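You operate a simulated robot arm through the tools that you are given. There is no shell and no other tool. Be economical: measure what you need, move in short steps, check, and stop when the job is done.

You are at the controls of a simulated robot arm. One attempt, no reset.

JOB
Put the black iris on the front top of the cleaning table. Then fetch the silver iris and set it on the shelf under the grey table. Then take the red extension ring and leave it on top of the white card box on the top of the long bench. Then put the yellow peg on top of the green carton on the top of the long bench. Then fetch the brown carton from the top of the long bench and set it on top of the brown card box there. Then fetch the silver extension ring and set it on top of the black plastic box. Then pull the right bed drawer open. The order counts. Set down upright: brown carton.

The check looks at the end state, three seconds after you hand in, the way a careful person would. Anything else that was tipped, shoved, dropped, spilled or broken makes it a failure.

ROBOT AND FRAMES
A 7-joint arm with a vacuum gripper on a trunk, on a base that drives. Base frame: it is fixed to the floor where the robot stands at the start and does not move with it; the origin is under the middle of the robot, x ahead of it, y to its left, z up; the surface under the hand at the start is at about z = 0.8. Lengths are in m, angles in rad, forces in N, time in s.
With the tool pointing down near the work surface it reaches from about 0.1 to 0.62 m from the robot's upright axis, wherever it stands. Its first joint turns from -1.204 to 3.002 rad. Places, roughly: black iris (5x5x3 cm) [0.5, 0, 0.8]; black plastic box [-0.75, 3, 0.25]; brown card box (16x22x13 cm) [0.5, 1.5, 0.9]; brown carton [0.75, 1.5, 0.75]; front top of the cleaning table [-3, 0.1, 0.8]; green carton [0.25, 0.75, 0.75]; red extension ring [0.5, 0.5, 0.75]; right bed drawer [-5.9, 1, 0.1]; shelf under the grey table [-1.1, -0.1, 0.3]; silver extension ring [-1, 0, 0.75]; silver iris (5x5x3 cm) [0.5, -0.1, 0.8]; white card box (9x9x11 cm) [0.6, 0.3, 0.9]; yellow peg [0.5, 0.5, 0.75]. Payload 1.06 kg.
Tool frame: the origin (TCP) lies in the middle of the cups' lips, and z points out of the cups. The gripper has 1 cup of 0.024 m across, covering 0.024 by 0.024 m (tool x, y); the bellows give 0.008 m. With the vacuum on, a cup seals on a smooth face that it is pressed against (1 to 4 N); it does not hold porous or soft things. The pull reaches 23 N.
Orientation is told as [roll, pitch, yaw] about the base's x, y, z axes, in that order, counted from this pose: with the cups facing straight down, the tool's x points along the base's -x, its y along +y and its z along -z.

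CONTROLS
- The arm moves only by the tool nudge_tool. Its argument "targets" is one flat list of numbers, 6 for each row, row after row: the shift along the base's x, y, z in m, then the turn, a rotation vector about the base's x, y, z in rad. In form: [tx, ty, tz, ax, ay, az, tx, ty, tz, ax, ay, az, ...]. A call has 1 to 12 rows; each row shifts and turns the commanded pose from where the row before left it. "vacuum" is the vacuum: 1 switches it on, -1 off, set as the call begins (left out, the last holds). A row lasts 0.2 s, in which the tool goes at most 0.05 m and 0.15 rad; a call with a longer step from one row to the next is refused whole, and so is a gripper value outside its range. Where a pose cannot be reached the arm comes as near as it can. A force on the tool above 40 N (or 10 N above the force at the start of the call, whichever is more), or a blocked arm, ends the call early, and 0.2 s more pass. The pull builds up within a second once a cup has sealed. Time passes only in rows, and 0.2 s behind the last, so rows that do not move give it time. It gives the time, the measured TCP pose, the force on the tool (base axes) and the pull of the vacuum at its end, in the units of the frame above (readings bear some noise), with the torque about the TCP (base axes, N m) and any sound that the robot's microphone picked up.
- Cameras (640 x 400 px; columns grow to the right, rows downward): "scene" is now at [0.1514, 0.0146, 1.1158]; the picture's right is [0.27, -0.96, 0.00], its down [-0.90, -0.25, -0.36] and it looks along [0.35, 0.10, -0.93] (base axes); focal length 214 px, centre (320, 200). "wrist" rides on the gripper at [0.078, 0.019, -0.096] in the tool frame; the picture's right is [-0.23, 0.97, 0.00], its down [-0.71, -0.17, -0.68] and it looks along [-0.67, -0.16, 0.73] (tool axes); focal length 243 px, centre (320, 200). There is no depth. A picture from a camera that has moved, and an enlarged one, comes with that camera's place and axes in the base frame and with its lens.
- snapshot(camera): a new picture of that camera. No time passes.
- raise_lower(by): slides the trunk up (or, below 0, down) by that many m; the arm and the scene camera ride with it, the base frame stays. It gives what a move gives, with no picture.
- drive_base(legs): drives the robot by 1 to 6 legs, each [ahead, left, turn to the left] in m, m and rad, along the robot's own axes; the way and the turn of a leg run together, so that a leg with both is an arc; at most 1.5 m and 3.142 rad a leg. The arm and the cameras ride along, it lands a little off, and it stops where it bumps. It gives what a move gives.
- aim_head(pan, tilt): turns the head with the scene camera to pan (to the left, within 1.396 rad either way) and tilt (down, from -0.506 to 1.204), counted from straight ahead of the robot. It gives what a move gives.
- close_up(camera, box): a new picture of the part [left, top, right, bottom] of that camera's present view, enlarged. No time passes.
- hand_in(): hands the job in; it is judged then, once.

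Go step by step. Nothing tells you exact positions but the pictures and the camera data: compare them with the known pose of the tool, close in by small moves and look again before you grip or let go. The budget is 196 turns and 166 pictures, counting those below and the enlarged ones. Unless the task says otherwise, let go and move clear before handing in, and close with one line.

The tools are called after "Call:" as name(argument=value, ...) on one line, values as JSON. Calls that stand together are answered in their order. nudge_tool: Moves the arm, as the interface text tells. Its arguments: {"type":"object","properties":{"targets":{"type":"array"},"vacuum":{"type":"number"}},"required":["targets"]} The other tools are called the same way: raise_lower (by) slides the trunk up or down; drive_base (legs) drives the base; aim_head (pan, tilt) turns the head that bears the scene camera; snapshot (camera) takes a picture; close_up (camera, box) takes an enlarged picture of a part of a camera's view; hand_in () hands the job in.

At the start:

```text
time_s: 0.0
ee_pos: [0.2853, 0.1802, 1.0894]
ee_rot: [-0.002, -0.003, 0.001]
wrist_force: [1.3, -0.1, -0.5]
ft_torque: [0.02, 0.01, -0.03]
pull: 0.1
trunk travel left (down, up): [-0.325, 0.167]
robot x, y, heading: [-0.0028, 0.0021, 0.002]
head pan, tilt: [0.269, 1.201]
```

scene: 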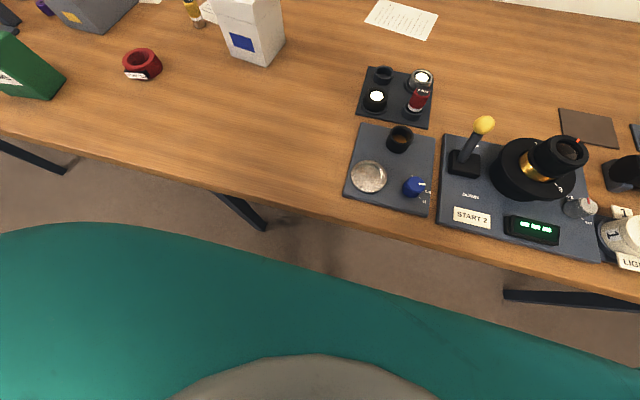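
wrist: 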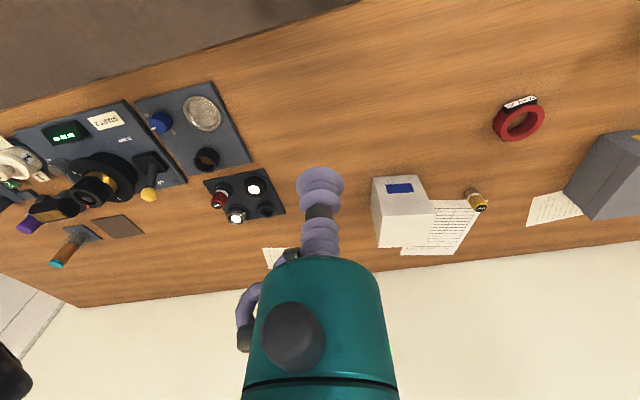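

I see the bench with small parts on plates; I need an enlarged look to tell the irises apart. I'll zoom in on both cameras.

Call:
close_up(camera="scene", box=[330, 50, 490, 150])

Call:
close_up(camera="scene", box=[330, 120, 640, 280])

Call:
close_up(camera="wrist", box=[140, 80, 340, 240])

```text
4.00 times, centred on (410, 100) of scene
camera zoom: at [0.1514, 0.0146, 1.1158], right [0.27, -0.96, 0.0], down [-0.9, -0.25, -0.36], along [0.35, 0.1, -0.93], focal length 858 px, centre (-40, 600)
```

zoom: 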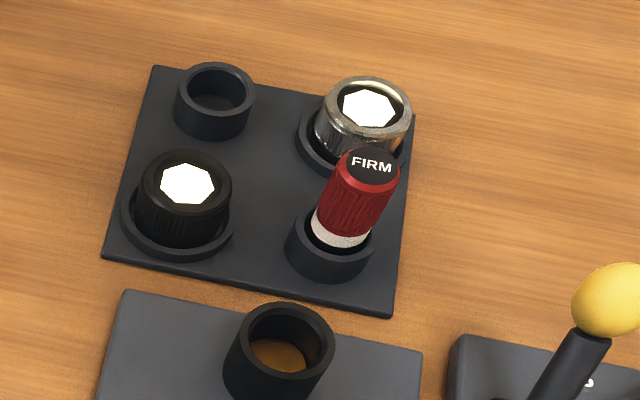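

```text
2.06 times, centred on (485, 200) of scene
camera zoom: at [0.1514, 0.0146, 1.1158], right [0.27, -0.96, 0.0], down [-0.9, -0.25, -0.36], along [0.35, 0.1, -0.93], focal length 443 px, centre (-21, 200)
```

zoom: 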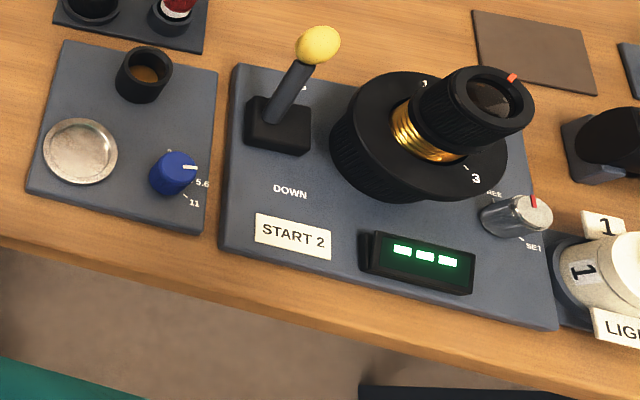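

```text
2.50 times, centred on (240, 160) of wrist
camera zoom: at [0.2071, 0.2, 1.1852], right [0.23, 0.97, 0.0], down [0.71, -0.17, 0.69], along [0.67, -0.16, -0.73], focal length 606 px, centre (520, 300)
```

zoom: 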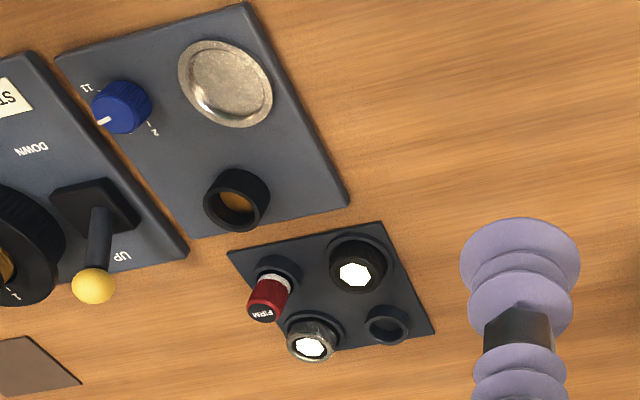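

The black iris (lit centre) is at about (0.481, 0.002, top 0.826), the silver one at about (0.55, -0.071). I move above the black iris.

Call:
nudge_tool(targets=[0.0326, -0.0297, -0.02, 0, 0, 0, 0.0326, -0.0297, -0.02, 0, 0, 0, 0.0326, -0.0297, -0.02, 0, 0, 0, 0.0326, -0.0297, -0.02, 0, 0, 0, 0.0326, -0.0297, -0.02, 0, 0, 0, 0.0326, -0.0297, -0.02, 0, 0, 0, 0, 0, -0.04, 0, 0, 0, 0, 0, -0.03, 0, 0, 0])

Call:
snapshot(camera="wrist")

Call:
snapshot(camera="scene")

```text
time_s: 1.8
ee_pos: [0.4802, 0.0003, 0.8968]
ee_rot: [-0.001, -0.002, 0.0]
wrist_force: [-0.9, 0.4, 0.7]
ft_torque: [-0.02, -0.01, 0.0]
pull: 0.1
trunk travel left (down, up): [-0.325, 0.167]
robot x, y, heading: [0.0027, -0.0025, -0.002]
head pan, tilt: [0.269, 1.201]
```

```text
160 pictures are left
camera wrist: at [0.4022, 0.0201, 0.9931], right [0.23, 0.97, 0.0], down [0.71, -0.17, 0.69], along [0.67, -0.16, -0.73], focal length 243 px, centre (320, 200)
```

wrist: 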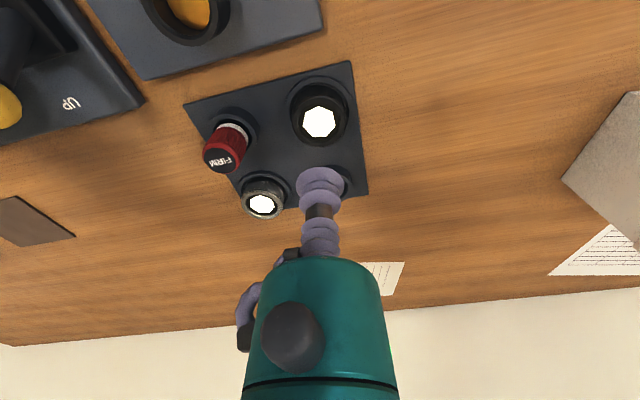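

```text
159 pictures are left
camera scene: at [0.1514, 0.0147, 1.1158], right [0.27, -0.96, 0.0], down [-0.9, -0.25, -0.36], along [0.35, 0.1, -0.93], focal length 214 px, centre (320, 200)
```

scene: 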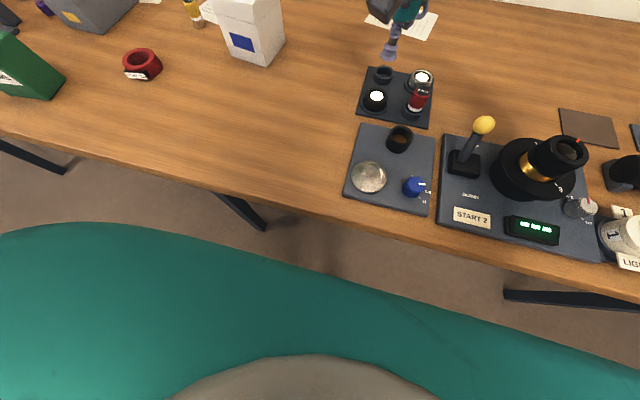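

The tool is centred over the black iris. I lower with the vacuum on toward the top.

Call:
nudge_tool(targets=[0, 0, -0.04, 0, 0, 0, 0, 0.001, -0.023, 0, 0, 0, 0, 0, -0.004, 0, 0, 0, 0, 0, -0.003, 0, 0, 0, 0, 0, 0, 0, 0, 0], vacuum=1)

Call:
snapshot(camera="wrist")

```text
time_s: 3.0
ee_pos: [0.4802, 0.0031, 0.8272]
ee_rot: [-0.001, -0.001, 0.001]
wrist_force: [-0.2, -0.5, -0.1]
ft_torque: [-0.02, -0.01, -0.02]
pull: 23.1
trunk travel left (down, up): [-0.325, 0.167]
robot x, y, heading: [-0.0004, -0.0012, -0.002]
head pan, tilt: [0.269, 1.201]
```

```text
158 pictures are left
camera wrist: at [0.402, 0.0225, 0.9235], right [0.23, 0.97, 0.0], down [0.71, -0.17, 0.69], along [0.67, -0.16, -0.73], focal length 243 px, centre (320, 200)
```

wrist: 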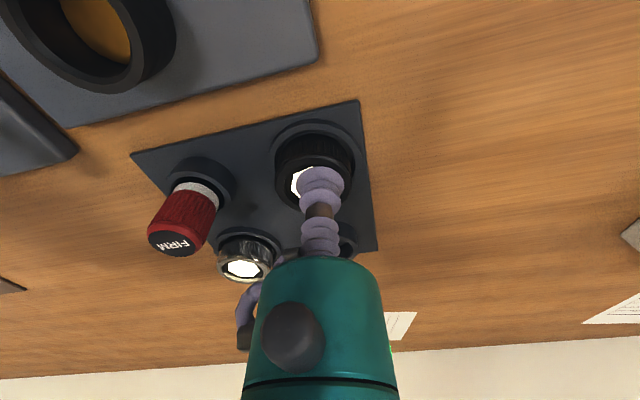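

Sealed with a full pull. I lift straight up out of its holder.

Call:
nudge_tool(targets=[0, 0, 0.01, 0, 0, 0, 0, 0, 0.02, 0, 0, 0, 0, 0, 0.04, 0, 0, 0, 0, 0, 0.04, 0, 0, 0, 0, 0, 0.04, 0, 0, 0, 0, 0, 0.04, 0, 0, 0, -0.04, 0, 0.02, 0, 0, 0, -0.045, 0, 0, 0, 0, 0, -0.045, 0, 0, 0, 0, 0, -0.045, 0, 0, 0, 0, 0])

Call:
snapshot(camera="wrist")

Call:
aim_head(pan=1.39, tilt=0.3)

Call:
snapshot(camera="scene")

```text
time_s: 5.2
ee_pos: [0.3267, 0.0044, 1.0354]
ee_rot: [-0.006, -0.005, -0.012]
wrist_force: [-1.0, 0.1, -8.3]
ft_torque: [-0.07, -0.87, 0.0]
pull: 22.9
trunk travel left (down, up): [-0.325, 0.167]
robot x, y, heading: [-0.0001, -0.0006, -0.001]
head pan, tilt: [0.269, 1.201]
stopped in row 10: the force on the tool passed its limit at 55 N (the readings are from after the stop); the commanded pose is now the measured one
```

```text
157 pictures are left
camera wrist: at [0.2484, 0.0244, 1.1307], right [0.25, 0.97, 0.0], down [0.7, -0.18, 0.69], along [0.67, -0.17, -0.72], focal length 243 px, centre (320, 200)
```

wrist: 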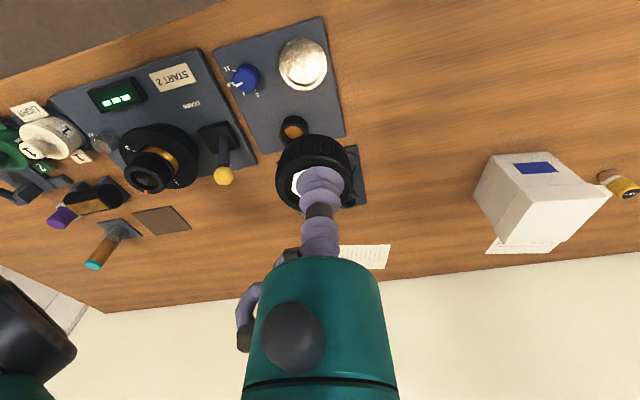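

```text
time_s: 6.5
ee_pos: [0.3259, 0.0038, 1.0359]
ee_rot: [-0.006, -0.003, -0.011]
wrist_force: [0.8, -0.4, -0.5]
ft_torque: [-0.01, -0.04, -0.03]
pull: 22.7
trunk travel left (down, up): [-0.325, 0.167]
robot x, y, heading: [0.0024, -0.0037, 0.002]
head pan, tilt: [1.389, 0.3]
```

```text
156 pictures are left
camera scene: at [0.1144, 0.0916, 1.1878], right [0.98, -0.18, 0.0], down [-0.05, -0.29, -0.96], along [0.17, 0.94, -0.3], focal length 214 px, centre (320, 200)
```

scene: 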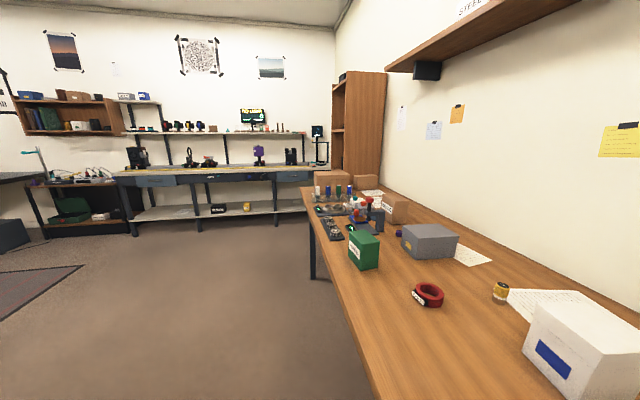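

The black iris hangs on the cup; the stop was probably the arm near its own body. I back off a little and turn to view the room behind.

Call:
aim_head(pan=-1.39, tilt=0.3)

Call:
snapshot(camera="scene")

Call:
drive_base(legs=[[-0.25, 0, 0], [0, 0, 1.571]])

Call:
aim_head(pan=1.39, tilt=0.35)

Call:
snapshot(camera="scene")

Call:
aim_head(pan=0.5, tilt=0.35)

Call:
snapshot(camera="scene")

```text
time_s: 9.0
ee_pos: [0.3256, 0.0031, 1.0365]
ee_rot: [-0.005, -0.002, -0.012]
wrist_force: [-0.3, 0.6, -0.7]
ft_torque: [0.0, 0.0, 0.05]
pull: 23.3
trunk travel left (down, up): [-0.325, 0.167]
robot x, y, heading: [-0.0028, -0.0023, 0.001]
head pan, tilt: [-1.389, 0.3]
```

```text
155 pictures are left
camera scene: at [0.1144, -0.092, 1.1879], right [-0.98, -0.18, 0.0], down [-0.05, 0.29, -0.96], along [0.17, -0.94, -0.3], focal length 214 px, centre (320, 200)
```

scene: 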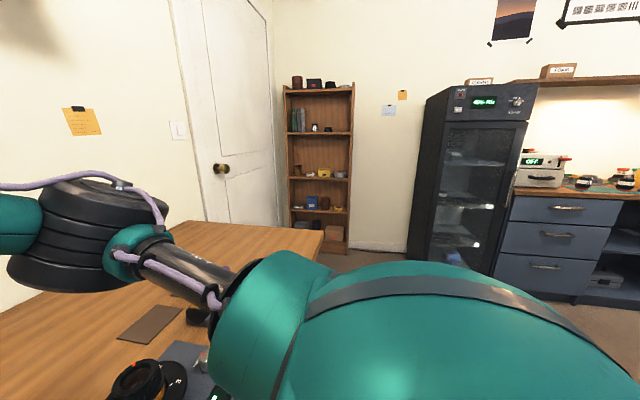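

```text
time_s: 14.6
ee_pos: [-0.2511, 0.3257, 1.0351]
ee_rot: [-0.005, -0.004, 1.553]
wrist_force: [-0.6, 0.3, 0.0]
ft_torque: [-0.01, -0.01, 0.01]
pull: 22.7
trunk travel left (down, up): [-0.325, 0.167]
robot x, y, heading: [-0.248, -0.0028, 1.568]
head pan, tilt: [-1.389, 0.3]
```

```text
time_s: 17.0
ee_pos: [-0.2509, 0.3267, 1.0361]
ee_rot: [-0.005, -0.004, 1.551]
wrist_force: [0.0, 0.8, -1.1]
ft_torque: [-0.03, 0.01, 0.0]
pull: 22.9
trunk travel left (down, up): [-0.325, 0.167]
robot x, y, heading: [-0.2514, 0.0029, 1.566]
head pan, tilt: [1.389, 0.351]
```

```text
154 pictures are left
camera scene: at [-0.3386, 0.1138, 1.1832], right [0.19, 0.98, 0.0], down [0.34, -0.06, -0.94], along [-0.92, 0.18, -0.34], focal length 214 px, centre (320, 200)
```

scene: 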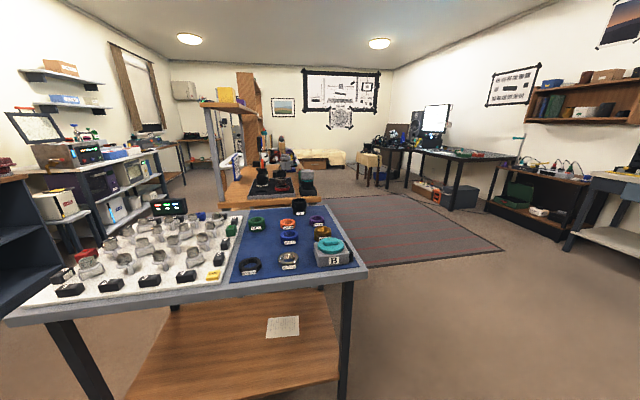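

```text
time_s: 18.2
ee_pos: [-0.2503, 0.3261, 1.0354]
ee_rot: [-0.005, -0.004, 1.55]
wrist_force: [0.0, -0.2, -0.2]
ft_torque: [-0.02, 0.0, 0.02]
pull: 22.7
trunk travel left (down, up): [-0.325, 0.167]
robot x, y, heading: [-0.2467, -0.0006, 1.566]
head pan, tilt: [0.499, 0.351]
```

```text
153 pictures are left
camera scene: at [-0.2912, 0.1784, 1.1831], right [0.88, 0.47, 0.0], down [0.16, -0.3, -0.94], along [-0.44, 0.83, -0.34], focal length 214 px, centre (320, 200)
```

scene: 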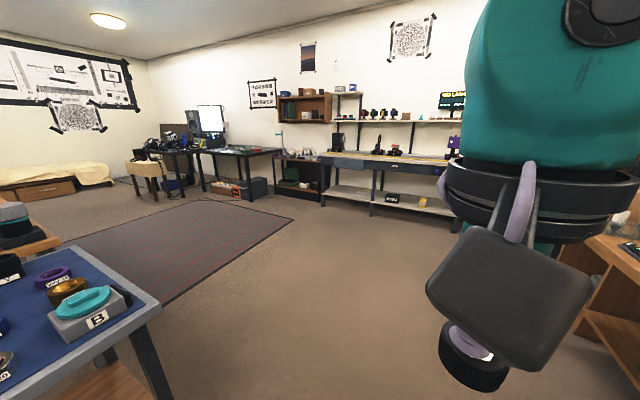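

The grey table with ring parts is just behind, and a wooden table with blocks stands beyond it. I zoom in to identify the cleaning table and the bed.

Call:
aim_head(pan=1.39, tilt=0.35)

Call:
close_up(camera="scene", box=[180, 90, 360, 210])

Call:
close_up(camera="scene", box=[200, 180, 380, 300])

```text
time_s: 19.4
ee_pos: [-0.2513, 0.3245, 1.0368]
ee_rot: [-0.006, -0.005, 1.549]
wrist_force: [-0.6, 0.3, -0.2]
ft_torque: [0.01, 0.0, 0.0]
pull: 23.2
trunk travel left (down, up): [-0.325, 0.167]
robot x, y, heading: [-0.25, -0.0, 1.567]
head pan, tilt: [1.389, 0.351]
```

```text
3.33 times, centred on (270, 150) of scene
camera zoom: at [-0.3386, 0.1139, 1.1832], right [0.19, 0.98, 0.0], down [0.34, -0.06, -0.94], along [-0.92, 0.18, -0.34], focal length 715 px, centre (487, 367)
```

zoom: 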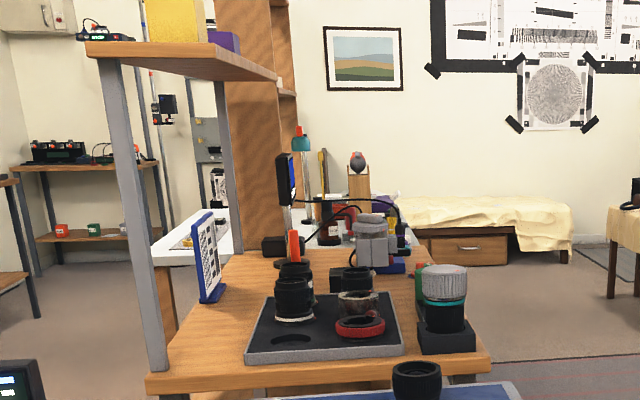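

```text
3.33 times, centred on (290, 240) of scene
camera zoom: at [-0.3386, 0.1139, 1.1832], right [0.19, 0.98, 0.0], down [0.34, -0.06, -0.94], along [-0.92, 0.18, -0.34], focal length 715 px, centre (420, 67)
```

zoom: 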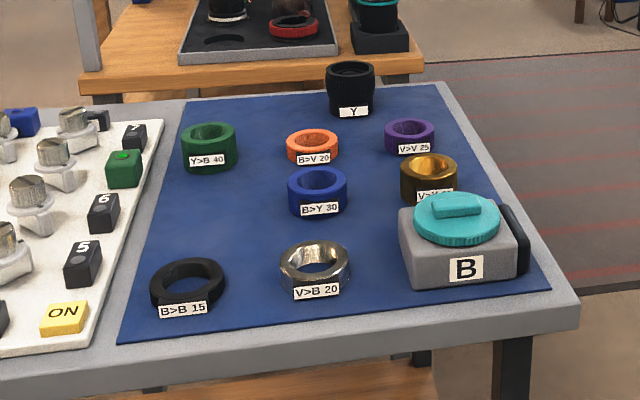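

The silver extension ring (V>B 20) is on the grey table's near edge. I drive around the +y side to see which table farther back is the cleaning table.

Call:
drive_base(legs=[[1.2, 0, 0], [0, 0, 1.571], [0.9, 0, 0]])

Call:
aim_head(pan=0.6, tilt=0.35)

Call:
snapshot(camera="scene")

```text
time_s: 33.9
ee_pos: [-1.496, 1.0894, 1.0362]
ee_rot: [-0.005, -0.004, -3.056]
wrist_force: [-0.7, -1.0, -0.4]
ft_torque: [0.0, 0.0, -0.02]
pull: 23.1
trunk travel left (down, up): [-0.325, 0.167]
robot x, y, heading: [-1.1723, 1.126, -3.042]
head pan, tilt: [1.389, 0.351]
```

```text
time_s: 35.0
ee_pos: [-1.4949, 1.0896, 1.0352]
ee_rot: [-0.005, -0.003, -3.056]
wrist_force: [-0.3, 0.9, -0.9]
ft_torque: [0.01, 0.02, 0.01]
pull: 23.3
trunk travel left (down, up): [-0.325, 0.167]
robot x, y, heading: [-1.1677, 1.1292, -3.042]
head pan, tilt: [0.6, 0.351]
```

```text
150 pictures are left
camera scene: at [-1.3368, 1.0556, 1.1831], right [-0.64, 0.76, 0.0], down [0.26, 0.22, -0.94], along [-0.72, -0.61, -0.34], focal length 214 px, centre (320, 200)
```

scene: 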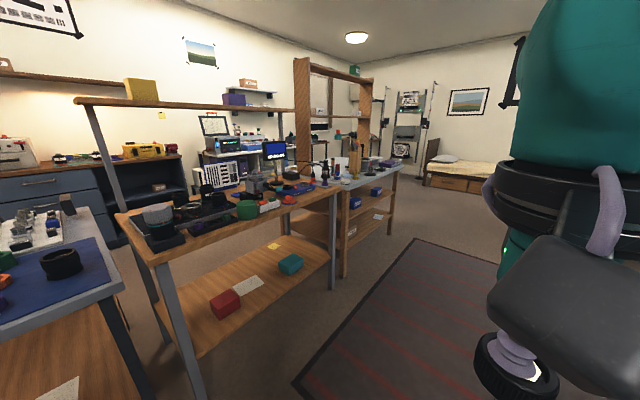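

The white-topped table behind the wooden one looks like the cleaning table. I drive along it for a closer look.

Call:
drive_base(legs=[[0, 0, -0.1], [1.3, 0, 0]])

Call:
aim_head(pan=0.8, tilt=0.5)

Call:
snapshot(camera="scene")

```text
time_s: 42.2
ee_pos: [-2.8293, 1.1149, 1.0362]
ee_rot: [-0.006, -0.004, 3.136]
wrist_force: [-0.7, -0.8, -0.2]
ft_torque: [0.0, -0.01, 0.0]
pull: 23.0
trunk travel left (down, up): [-0.325, 0.167]
robot x, y, heading: [-2.5032, 1.1218, -3.13]
head pan, tilt: [0.6, 0.351]
```

```text
time_s: 42.9
ee_pos: [-2.8284, 1.1147, 1.0359]
ee_rot: [-0.005, -0.004, 3.136]
wrist_force: [-0.7, 0.4, -1.1]
ft_torque: [-0.01, 0.02, 0.03]
pull: 22.6
trunk travel left (down, up): [-0.325, 0.167]
robot x, y, heading: [-2.5041, 1.1184, -3.134]
head pan, tilt: [0.799, 0.499]
```

```text
149 pictures are left
camera scene: at [-2.661, 1.0548, 1.1695], right [-0.72, 0.69, 0.0], down [0.33, 0.34, -0.88], along [-0.61, -0.63, -0.48], focal length 214 px, centre (320, 200)
```

scene: 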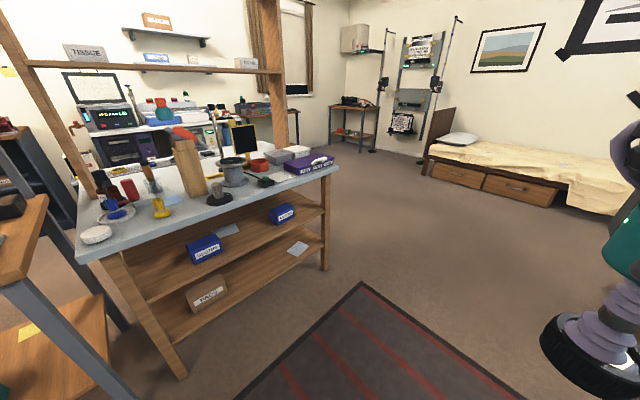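

That is the cleaning table: front edge at y≈0.39, x from -2.5 to -3.4. I pull up in front of it facing -y and look for free space.

Call:
drive_base(legs=[[0.4, 0, 0], [0, 0, 1.571]])

Call:
aim_head(pan=0.25, tilt=0.7)

Call:
snapshot(camera="scene")

Call:
snapshot(camera="wrist")

```text
time_s: 49.2
ee_pos: [-2.9063, 0.7936, 1.0353]
ee_rot: [-0.006, -0.003, -1.594]
wrist_force: [0.0, -0.3, 0.2]
ft_torque: [0.0, 0.0, 0.0]
pull: 22.7
trunk travel left (down, up): [-0.325, 0.167]
robot x, y, heading: [-2.9043, 1.118, -1.58]
head pan, tilt: [0.799, 0.499]
```

```text
time_s: 50.2
ee_pos: [-2.9062, 0.7929, 1.0353]
ee_rot: [-0.006, -0.004, -1.594]
wrist_force: [-0.2, 0.3, -0.6]
ft_torque: [0.02, 0.03, 0.0]
pull: 23.0
trunk travel left (down, up): [-0.325, 0.167]
robot x, y, heading: [-2.9089, 1.1228, -1.572]
head pan, tilt: [0.25, 0.7]
```

```text
148 pictures are left
camera scene: at [-2.8847, 0.9405, 1.1518], right [-0.97, -0.24, 0.0], down [-0.15, 0.63, -0.77], along [0.18, -0.74, -0.64], focal length 214 px, centre (320, 200)
```

scene: 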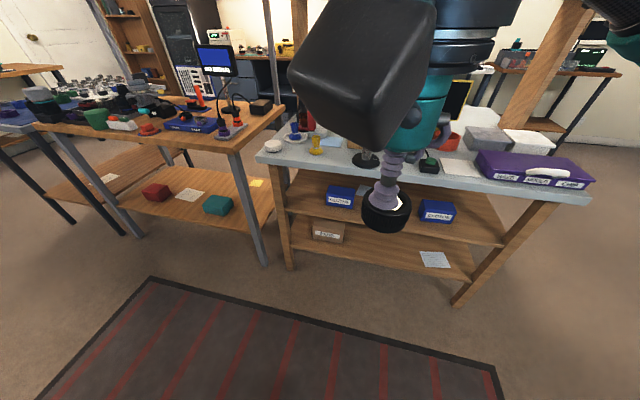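

```text
147 pictures are left
camera wrist: at [-2.8834, 0.8721, 1.1313], right [0.97, -0.26, 0.0], down [-0.18, -0.7, 0.69], along [-0.18, -0.66, -0.73], focal length 243 px, centre (320, 200)
```

wrist: 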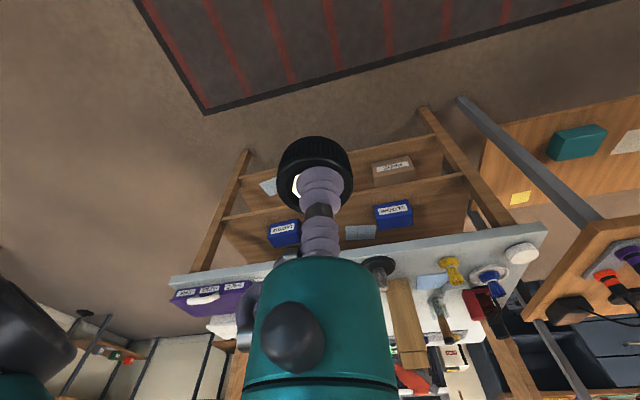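

Free strip seems to lie at about (-2.80, 0.32), between the yellow pin and the black jar. I move closer and shift left, then look again.

Call:
drive_base(legs=[[0.3, 0.1, 0]])

Call:
snapshot(camera="wrist")

Call:
snapshot(camera="scene")

```text
time_s: 52.3
ee_pos: [-2.8061, 0.4928, 1.0361]
ee_rot: [-0.003, -0.005, -1.586]
wrist_force: [0.6, -0.3, -0.1]
ft_torque: [0.02, -0.02, -0.01]
pull: 23.1
trunk travel left (down, up): [-0.325, 0.167]
robot x, y, heading: [-2.8069, 0.8187, -1.576]
head pan, tilt: [0.25, 0.7]
```

```text
146 pictures are left
camera wrist: at [-2.7844, 0.5708, 1.1312], right [0.97, -0.25, 0.0], down [-0.18, -0.7, 0.69], along [-0.18, -0.67, -0.73], focal length 243 px, centre (320, 200)
```

wrist: 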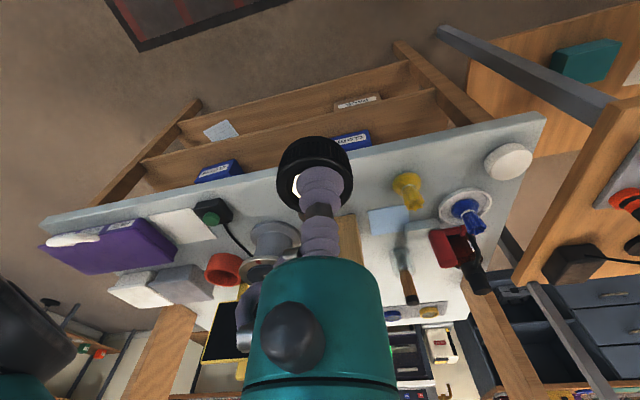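

```text
145 pictures are left
camera scene: at [-2.7861, 0.6391, 1.1517], right [-0.97, -0.24, 0.0], down [-0.16, 0.63, -0.76], along [0.19, -0.74, -0.64], focal length 214 px, centre (320, 200)
```

scene: 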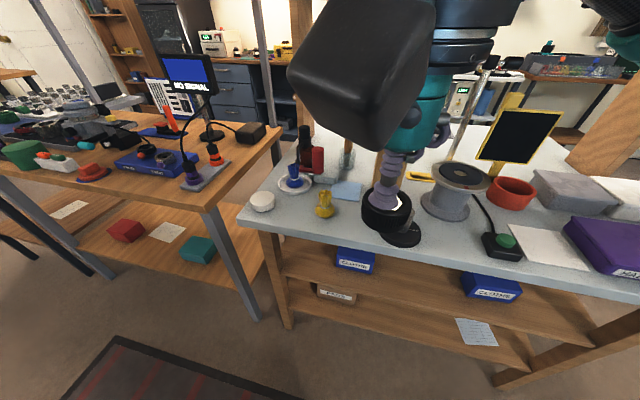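

The free spot at about (-2.78, 0.325) is clear on both sides. I move over it and lower to just above the table.

Call:
nudge_tool(targets=[0.0065, -0.042, 0, 0, 0, 0, 0.0065, -0.042, 0, 0, 0, 0, 0.0065, -0.042, 0, 0, 0, 0, 0.0065, -0.042, 0, 0, 0, 0, 0, 0, -0.04, 0, 0, 0, 0, 0, -0.04, 0, 0, 0, 0, 0, -0.04, 0, 0, 0, 0, 0, -0.03, 0, 0, 0])

Call:
snapshot(camera="wrist")

Call:
snapshot(camera="scene")

```text
time_s: 54.1
ee_pos: [-2.7797, 0.3252, 0.8853]
ee_rot: [-0.004, -0.003, -1.59]
wrist_force: [-0.9, -0.3, -0.9]
ft_torque: [-0.04, -0.02, 0.0]
pull: 23.3
trunk travel left (down, up): [-0.325, 0.167]
robot x, y, heading: [-2.8078, 0.8207, -1.578]
head pan, tilt: [0.25, 0.7]
```

```text
144 pictures are left
camera wrist: at [-2.7591, 0.403, 0.9813], right [0.97, -0.25, 0.0], down [-0.18, -0.7, 0.69], along [-0.18, -0.67, -0.73], focal length 243 px, centre (320, 200)
```

wrist: 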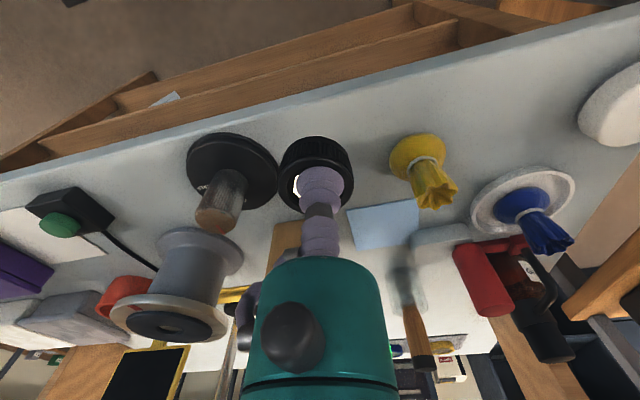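

```text
143 pictures are left
camera scene: at [-2.7862, 0.6394, 1.1517], right [-0.97, -0.24, 0.0], down [-0.16, 0.62, -0.76], along [0.19, -0.74, -0.64], focal length 214 px, centre (320, 200)
```

scene: 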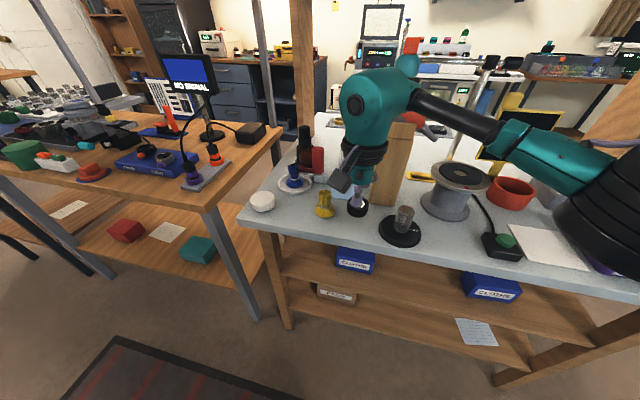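

Clearances look good on both sides. I lower gently until contact.

Call:
nudge_tool(targets=[-0.001, 0.008, -0.03, 0, 0, 0, 0, 0, -0.012, 0, 0, 0, 0, 0, -0.006, 0, 0, 0, 0, 0, -0.004, 0, 0, 0, 0, 0, 0, 0, 0, 0])

Call:
snapshot(camera="wrist")

Call:
close_up(camera="scene", box=[280, 120, 440, 260])

```text
time_s: 55.3
ee_pos: [-2.7814, 0.334, 0.8336]
ee_rot: [-0.005, -0.004, -1.589]
wrist_force: [-0.4, 0.0, -1.0]
ft_torque: [-0.02, -0.01, -0.01]
pull: 23.6
trunk travel left (down, up): [-0.325, 0.167]
robot x, y, heading: [-2.8054, 0.8188, -1.578]
head pan, tilt: [0.25, 0.7]
```

```text
142 pictures are left
camera wrist: at [-2.7601, 0.4113, 0.9295], right [0.97, -0.25, 0.0], down [-0.18, -0.7, 0.69], along [-0.18, -0.67, -0.73], focal length 243 px, centre (320, 200)
```

wrist: 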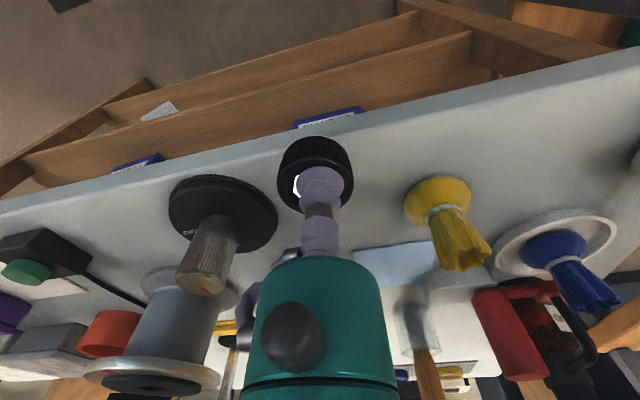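

```text
2.86 times, centred on (360, 190) of scene
camera zoom: at [-2.7862, 0.6395, 1.1518], right [-0.97, -0.24, 0.0], down [-0.16, 0.62, -0.76], along [0.19, -0.74, -0.64], focal length 613 px, centre (206, 229)
```

zoom: 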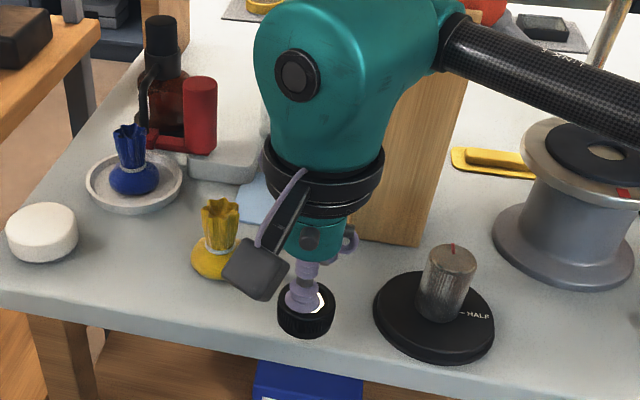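

Nearly on the table, close to the front edge but well on it. I continue in small steps.

Call:
nudge_tool(targets=[0, -0.005, -0.004, 0, 0, 0, 0, 0, -0.003, 0, 0, 0, 0, 0, -0.003, 0, 0, 0, 0, 0, 0, 0, 0, 0])

```text
time_s: 56.3
ee_pos: [-2.7814, 0.3268, 0.823]
ee_rot: [-0.006, -0.004, -1.588]
wrist_force: [0.3, -0.2, 0.3]
ft_torque: [0.01, 0.04, 0.01]
pull: 22.8
trunk travel left (down, up): [-0.325, 0.167]
robot x, y, heading: [-2.8075, 0.818, -1.581]
head pan, tilt: [0.25, 0.7]
```

Call:
nudge_tool(targets=[0, 0, -0.004, 0, 0, 0, 0, 0, -0.004, 0, 0, 0, 0, 0, 0, 0, 0, 0])

Call:
close_up(camera="scene", box=[320, 180, 400, 230])

```text
time_s: 57.1
ee_pos: [-2.7803, 0.3282, 0.8155]
ee_rot: [-0.006, -0.005, -1.59]
wrist_force: [0.8, 0.2, -0.6]
ft_torque: [0.01, 0.02, 0.02]
pull: 22.5
trunk travel left (down, up): [-0.325, 0.167]
robot x, y, heading: [-2.8094, 0.8206, -1.574]
head pan, tilt: [0.25, 0.7]
```

```text
8.00 times, centred on (360, 205) of scene
camera zoom: at [-2.7862, 0.6395, 1.1518], right [-0.97, -0.24, 0.0], down [-0.16, 0.62, -0.76], along [0.19, -0.74, -0.64], focal length 1716 px, centre (0, 160)
```

zoom: 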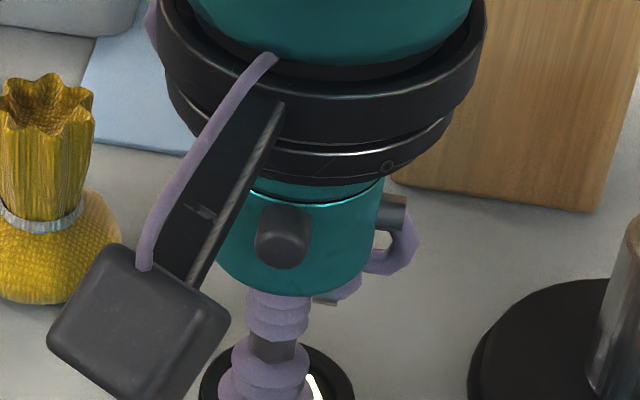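

No contact yet; I continue down with small steps.

Call:
nudge_tool(targets=[0, 0, -0.004, 0, 0, 0, 0, 0, -0.004, 0, 0, 0, 0, 0, -0.004, 0, 0, 0, 0, 0, 0, 0, 0, 0])

Call:
close_up(camera="scene", box=[310, 190, 420, 260])

```text
time_s: 58.1
ee_pos: [-2.7822, 0.3278, 0.8033]
ee_rot: [-0.006, -0.004, -1.587]
wrist_force: [0.0, -1.3, -0.6]
ft_torque: [-0.03, -0.02, 0.01]
pull: 22.4
trunk travel left (down, up): [-0.325, 0.167]
robot x, y, heading: [-2.8095, 0.8184, -1.575]
head pan, tilt: [0.25, 0.7]
```

```text
5.71 times, centred on (365, 225) of scene
camera zoom: at [-2.7862, 0.6395, 1.1518], right [-0.97, -0.24, 0.0], down [-0.16, 0.62, -0.76], along [0.19, -0.74, -0.64], focal length 1226 px, centre (63, 57)
```

zoom: 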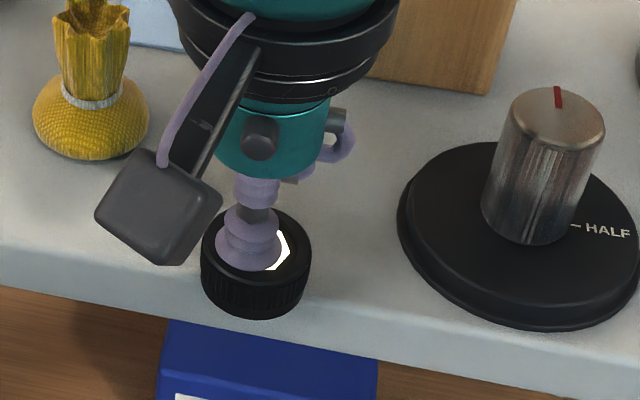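

The iris may be hanging right at the table's front edge: my height guess was high (table ≈0.78, edge ≈0.34). I raise, move inward, and look again.

Call:
nudge_tool(targets=[0, 0, 0.04, 0, 0, 0, 0, -0.03, 0.01, 0, 0, 0, 0, -0.03, 0, 0, 0, 0, 0, 0, 0, 0, 0, 0])

Call:
snapshot(camera="wrist")

Call:
close_up(camera="scene", box=[310, 190, 420, 260])

```text
time_s: 59.1
ee_pos: [-2.7809, 0.2688, 0.8537]
ee_rot: [-0.006, -0.002, -1.585]
wrist_force: [-0.8, -0.2, -0.9]
ft_torque: [0.03, 0.02, 0.02]
pull: 23.0
trunk travel left (down, up): [-0.325, 0.167]
robot x, y, heading: [-2.805, 0.82, -1.574]
head pan, tilt: [0.25, 0.7]
```

```text
138 pictures are left
camera wrist: at [-2.7603, 0.3474, 0.9493], right [0.97, -0.25, 0.0], down [-0.18, -0.7, 0.69], along [-0.18, -0.67, -0.73], focal length 243 px, centre (320, 200)
```

wrist: 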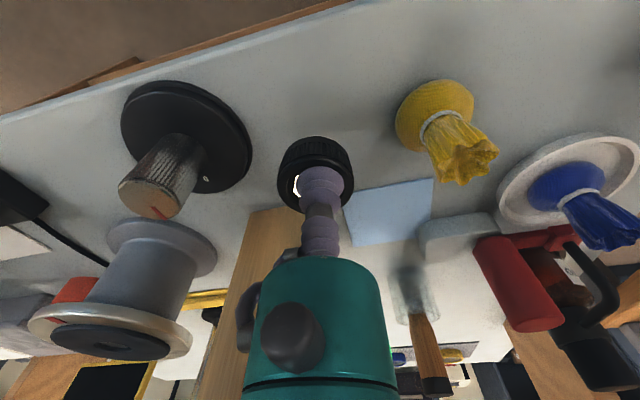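

```text
5.71 times, centred on (365, 225) of scene
camera zoom: at [-2.7862, 0.6395, 1.1518], right [-0.97, -0.24, 0.0], down [-0.16, 0.62, -0.76], along [0.19, -0.74, -0.64], focal length 1226 px, centre (63, 57)
```

zoom: 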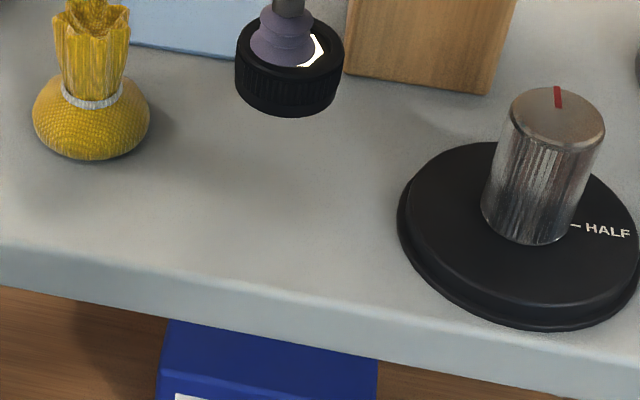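

Now clear of edge and objects. I lower again in small steps.

Call:
nudge_tool(targets=[0, 0.01, -0.025, 0, 0, 0, 0, 0, -0.008, 0, 0, 0, 0, 0, -0.004, 0, 0, 0, 0, 0, -0.003, 0, 0, 0, 0, 0, 0, 0, 0, 0])

Call:
close_up(camera="scene", box=[310, 190, 420, 260])

```text
time_s: 60.3
ee_pos: [-2.7815, 0.2788, 0.8146]
ee_rot: [-0.004, -0.003, -1.585]
wrist_force: [-0.1, 0.3, 0.4]
ft_torque: [0.04, 0.0, -0.03]
pull: 23.4
trunk travel left (down, up): [-0.325, 0.167]
robot x, y, heading: [-2.8085, 0.8221, -1.573]
head pan, tilt: [0.25, 0.7]
```

```text
5.71 times, centred on (365, 225) of scene
camera zoom: at [-2.7862, 0.6395, 1.1518], right [-0.97, -0.24, 0.0], down [-0.16, 0.62, -0.76], along [0.19, -0.74, -0.64], focal length 1226 px, centre (63, 57)
```

zoom: 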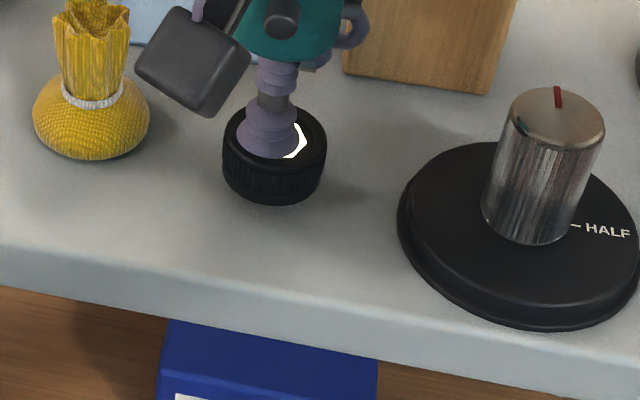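

Call:
nudge_tool(targets=[0, 0, -0.004, 0, 0, 0, 0, 0, -0.004, 0, 0, 0, 0, 0, -0.003, 0, 0, 0, 0, 0, 0, 0, 0, 0])

Call:
close_up(camera="scene", box=[310, 190, 420, 260])

```text
time_s: 61.3
ee_pos: [-2.7804, 0.2781, 0.8027]
ee_rot: [-0.003, -0.004, -1.588]
wrist_force: [-0.5, -0.5, -1.2]
ft_torque: [0.02, -0.03, 0.01]
pull: 22.7
trunk travel left (down, up): [-0.325, 0.167]
robot x, y, heading: [-2.8068, 0.8171, -1.576]
head pan, tilt: [0.25, 0.7]
```

```text
5.71 times, centred on (365, 225) of scene
camera zoom: at [-2.7862, 0.6395, 1.1518], right [-0.97, -0.24, 0.0], down [-0.16, 0.62, -0.76], along [0.19, -0.74, -0.64], focal length 1226 px, centre (63, 57)
```

zoom: 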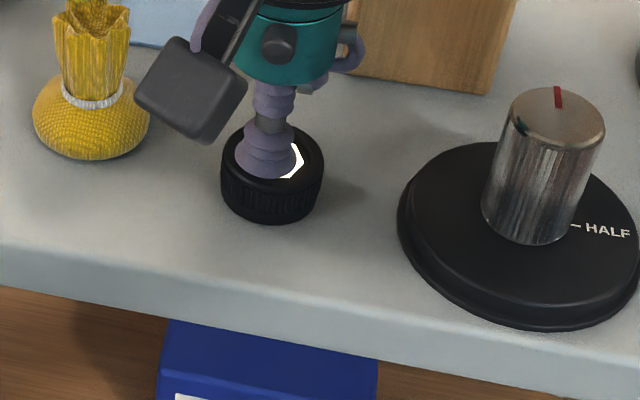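

Still slightly above; continuing.

Call:
nudge_tool(targets=[0, 0, -0.003, 0, 0, 0, 0, 0, -0.003, 0, 0, 0, 0, 0, -0.003, 0, 0, 0, 0, 0, 0, 0, 0, 0])

Call:
close_up(camera="scene", box=[310, 190, 420, 260])

```text
time_s: 62.3
ee_pos: [-2.7818, 0.2777, 0.7946]
ee_rot: [-0.004, -0.006, -1.587]
wrist_force: [1.2, -6.1, 21.8]
ft_torque: [0.03, -0.01, -0.01]
pull: 22.7
trunk travel left (down, up): [-0.325, 0.167]
robot x, y, heading: [-2.8101, 0.8205, -1.579]
head pan, tilt: [0.25, 0.7]
```

```text
5.71 times, centred on (365, 225) of scene
camera zoom: at [-2.7862, 0.6403, 1.152], right [-0.97, -0.24, 0.0], down [-0.16, 0.62, -0.77], along [0.19, -0.74, -0.64], focal length 1226 px, centre (63, 57)
```

zoom: 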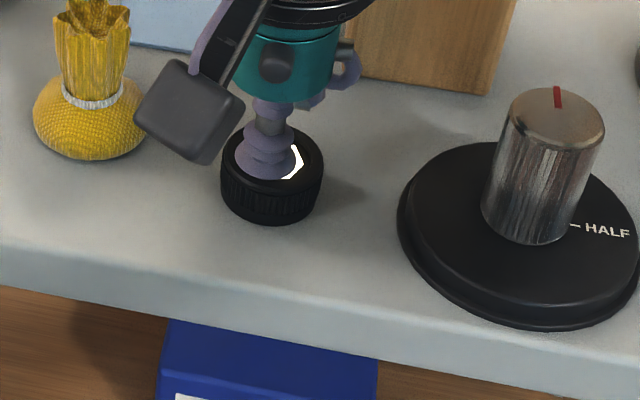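

Contact. I ease the pressure, release and rise.

Call:
nudge_tool(targets=[0, 0, 0.003, 0, 0, 0, 0, 0, 0.002, 0, 0, 0, 0, 0, 0, 0, 0, 0])

Call:
nudge_tool(targets=[0, 0, 0, 0, 0, 0, 0, 0, 0, 0, 0, 0, 0, 0, 0, 0, 0, 0, 0, 0, 0.005, 0, 0, 0, 0, 0, 0.01, 0, 0, 0, 0, 0, 0.03, 0, 0, 0, 0, 0, 0.04, 0, 0, 0, 0, 0, 0.04, 0, 0, 0, 0, 0.03, 0.04, 0, 0, 0, 0, 0.04, 0.03, 0, 0, 0, 0, 0.04, 0.03, 0, 0, 0, 0, 0.04, 0, 0, 0, 0], vacuum=-1)

Call:
snapshot(camera="scene")

```text
time_s: 63.1
ee_pos: [-2.7816, 0.2785, 0.7987]
ee_rot: [-0.006, -0.001, -1.588]
wrist_force: [0.2, 1.0, -1.3]
ft_torque: [0.04, 0.0, 0.02]
pull: 23.1
trunk travel left (down, up): [-0.325, 0.167]
robot x, y, heading: [-2.8081, 0.8204, -1.577]
head pan, tilt: [0.25, 0.7]
```

```text
time_s: 65.7
ee_pos: [-2.782, 0.4259, 1.0242]
ee_rot: [-0.005, -0.002, -1.588]
wrist_force: [-1.2, 0.3, 0.5]
ft_torque: [0.0, 0.0, -0.02]
pull: 0.1
trunk travel left (down, up): [-0.325, 0.167]
robot x, y, heading: [-2.8078, 0.8164, -1.575]
head pan, tilt: [0.25, 0.7]
```

```text
133 pictures are left
camera scene: at [-2.7862, 0.6396, 1.1518], right [-0.97, -0.24, 0.0], down [-0.16, 0.62, -0.77], along [0.19, -0.74, -0.64], focal length 214 px, centre (320, 200)
```

scene: 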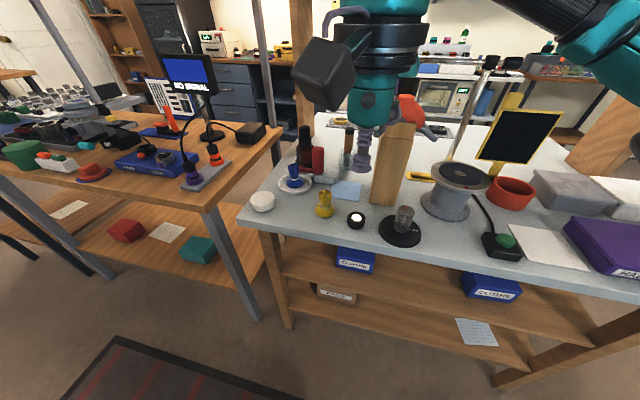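

The black iris stands on the cleaning table front. I drive back to the start for the silver iris.

Call:
drive_base(legs=[[-0.32, 0, 0], [0, 0, 1.575], [1.3, 0, 0], [1.25, 0, 0]])

```text
time_s: 83.7
ee_pos: [0.1259, 1.226, 1.0235]
ee_rot: [-0.006, -0.004, 0.016]
wrist_force: [0.1, -0.1, 0.3]
ft_torque: [-0.01, 0.0, 0.01]
pull: 0.1
trunk travel left (down, up): [-0.325, 0.167]
robot x, y, heading: [-0.266, 1.1856, 0.03]
head pan, tilt: [0.25, 0.7]
```

Call:
drive_base(legs=[[0, 0, -0.03], [0, -1.22, 0], [0.26, 0, 0]])

Call:
aim_head(pan=-0.1, tilt=1.0)

Call:
snapshot(camera="scene")

Call:
snapshot(camera="wrist")

```text
time_s: 96.3
ee_pos: [0.4037, 0.0344, 1.0238]
ee_rot: [-0.005, -0.004, 0.016]
wrist_force: [-0.2, 0.4, 0.0]
ft_torque: [-0.02, 0.01, 0.01]
pull: 0.1
trunk travel left (down, up): [-0.325, 0.167]
robot x, y, heading: [0.0117, -0.0074, 0.029]
head pan, tilt: [0.25, 0.7]
```

```text
time_s: 97.1
ee_pos: [0.4025, 0.032, 1.0227]
ee_rot: [-0.006, -0.002, 0.016]
wrist_force: [-0.5, -1.2, -0.8]
ft_torque: [0.01, 0.0, -0.04]
pull: 0.1
trunk travel left (down, up): [-0.325, 0.167]
robot x, y, heading: [0.01, -0.0031, 0.028]
head pan, tilt: [-0.099, 1.0]
```

```text
132 pictures are left
camera scene: at [0.1777, -0.0083, 1.1284], right [-0.07, -1.0, 0.0], down [-0.84, 0.06, -0.54], along [0.54, -0.04, -0.84], focal length 214 px, centre (320, 200)
```

scene: 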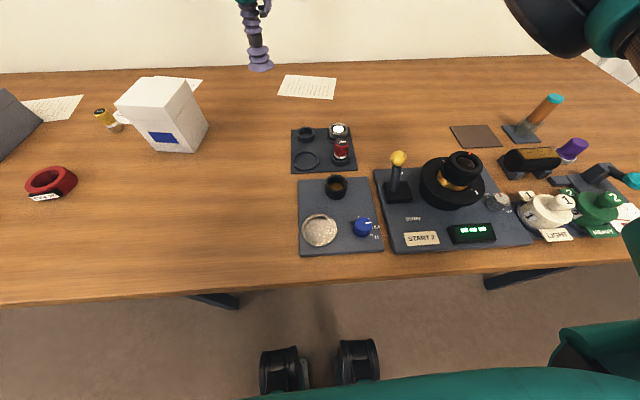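

```text
131 pictures are left
camera wrist: at [0.3246, 0.052, 1.1192], right [0.22, 0.98, 0.0], down [0.71, -0.16, 0.69], along [0.67, -0.15, -0.73], focal length 243 px, centre (320, 200)
```

wrist: 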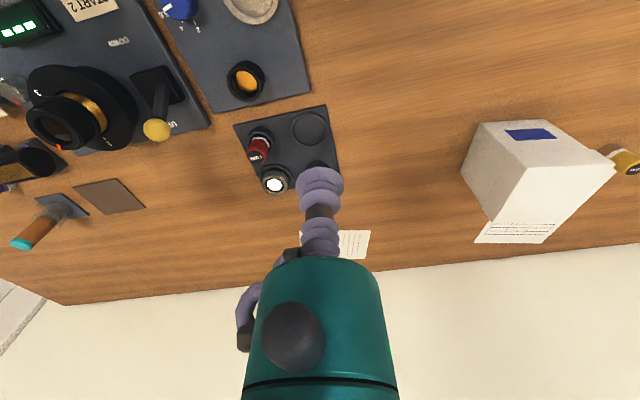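

The silver iris is at about (0.547, -0.071). I move above it.

Call:
nudge_tool(targets=[0.036, -0.026, 0, 0, 0, 0, 0.036, -0.026, 0, 0, 0, 0, 0.036, -0.026, 0, 0, 0, 0, 0.036, -0.026, 0, 0, 0, 0, 0, 0, -0.04, 0, 0, 0, 0, 0, -0.04, 0, 0, 0, 0, 0, -0.03, 0, 0, 0, 0, 0, -0.02, 0, 0, 0])

Call:
snapshot(camera="wrist")

Call:
snapshot(camera="scene")

```text
time_s: 98.9
ee_pos: [0.5477, -0.071, 0.8915]
ee_rot: [-0.005, -0.004, 0.017]
wrist_force: [-0.2, 1.3, 0.2]
ft_torque: [0.03, -0.01, -0.03]
pull: 0.1
trunk travel left (down, up): [-0.325, 0.167]
robot x, y, heading: [0.0122, -0.0061, 0.029]
head pan, tilt: [-0.099, 1.0]
```

```text
130 pictures are left
camera wrist: at [0.4685, -0.0514, 0.9875], right [0.22, 0.98, 0.0], down [0.71, -0.16, 0.69], along [0.67, -0.15, -0.72], focal length 243 px, centre (320, 200)
```

wrist: 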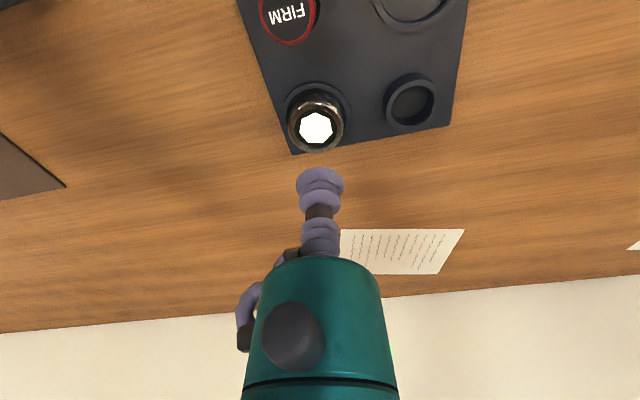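

```text
129 pictures are left
camera scene: at [0.1777, -0.0083, 1.1284], right [-0.07, -1.0, 0.0], down [-0.84, 0.06, -0.54], along [0.54, -0.04, -0.84], focal length 214 px, centre (320, 200)
```

scene: 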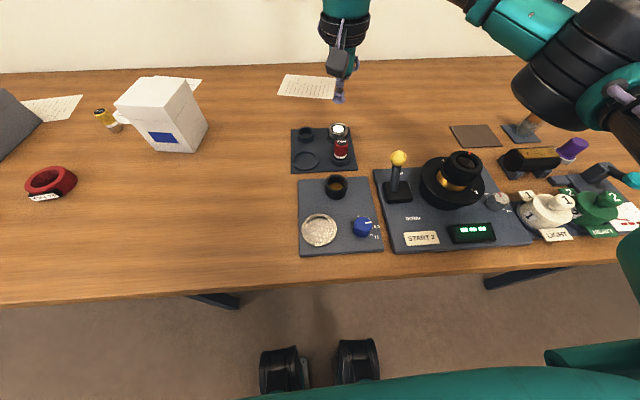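

Aligned. I lower with the vacuum on.

Call:
nudge_tool(targets=[0.001, -0.001, -0.04, 0, 0, 0, 0, 0, -0.018, 0, 0, 0, 0, 0, -0.004, 0, 0, 0, 0, 0, -0.002, 0, 0, 0, 0, 0, 0, 0, 0, 0, 0, 0, 0, 0, 0, 0], vacuum=1)

```text
time_s: 100.3
ee_pos: [0.5477, -0.0717, 0.8288]
ee_rot: [-0.007, -0.004, 0.017]
wrist_force: [-0.9, -0.3, 0.8]
ft_torque: [-0.03, 0.02, 0.01]
pull: 22.7
trunk travel left (down, up): [-0.325, 0.167]
robot x, y, heading: [0.0082, -0.0066, 0.027]
head pan, tilt: [-0.099, 1.0]
```

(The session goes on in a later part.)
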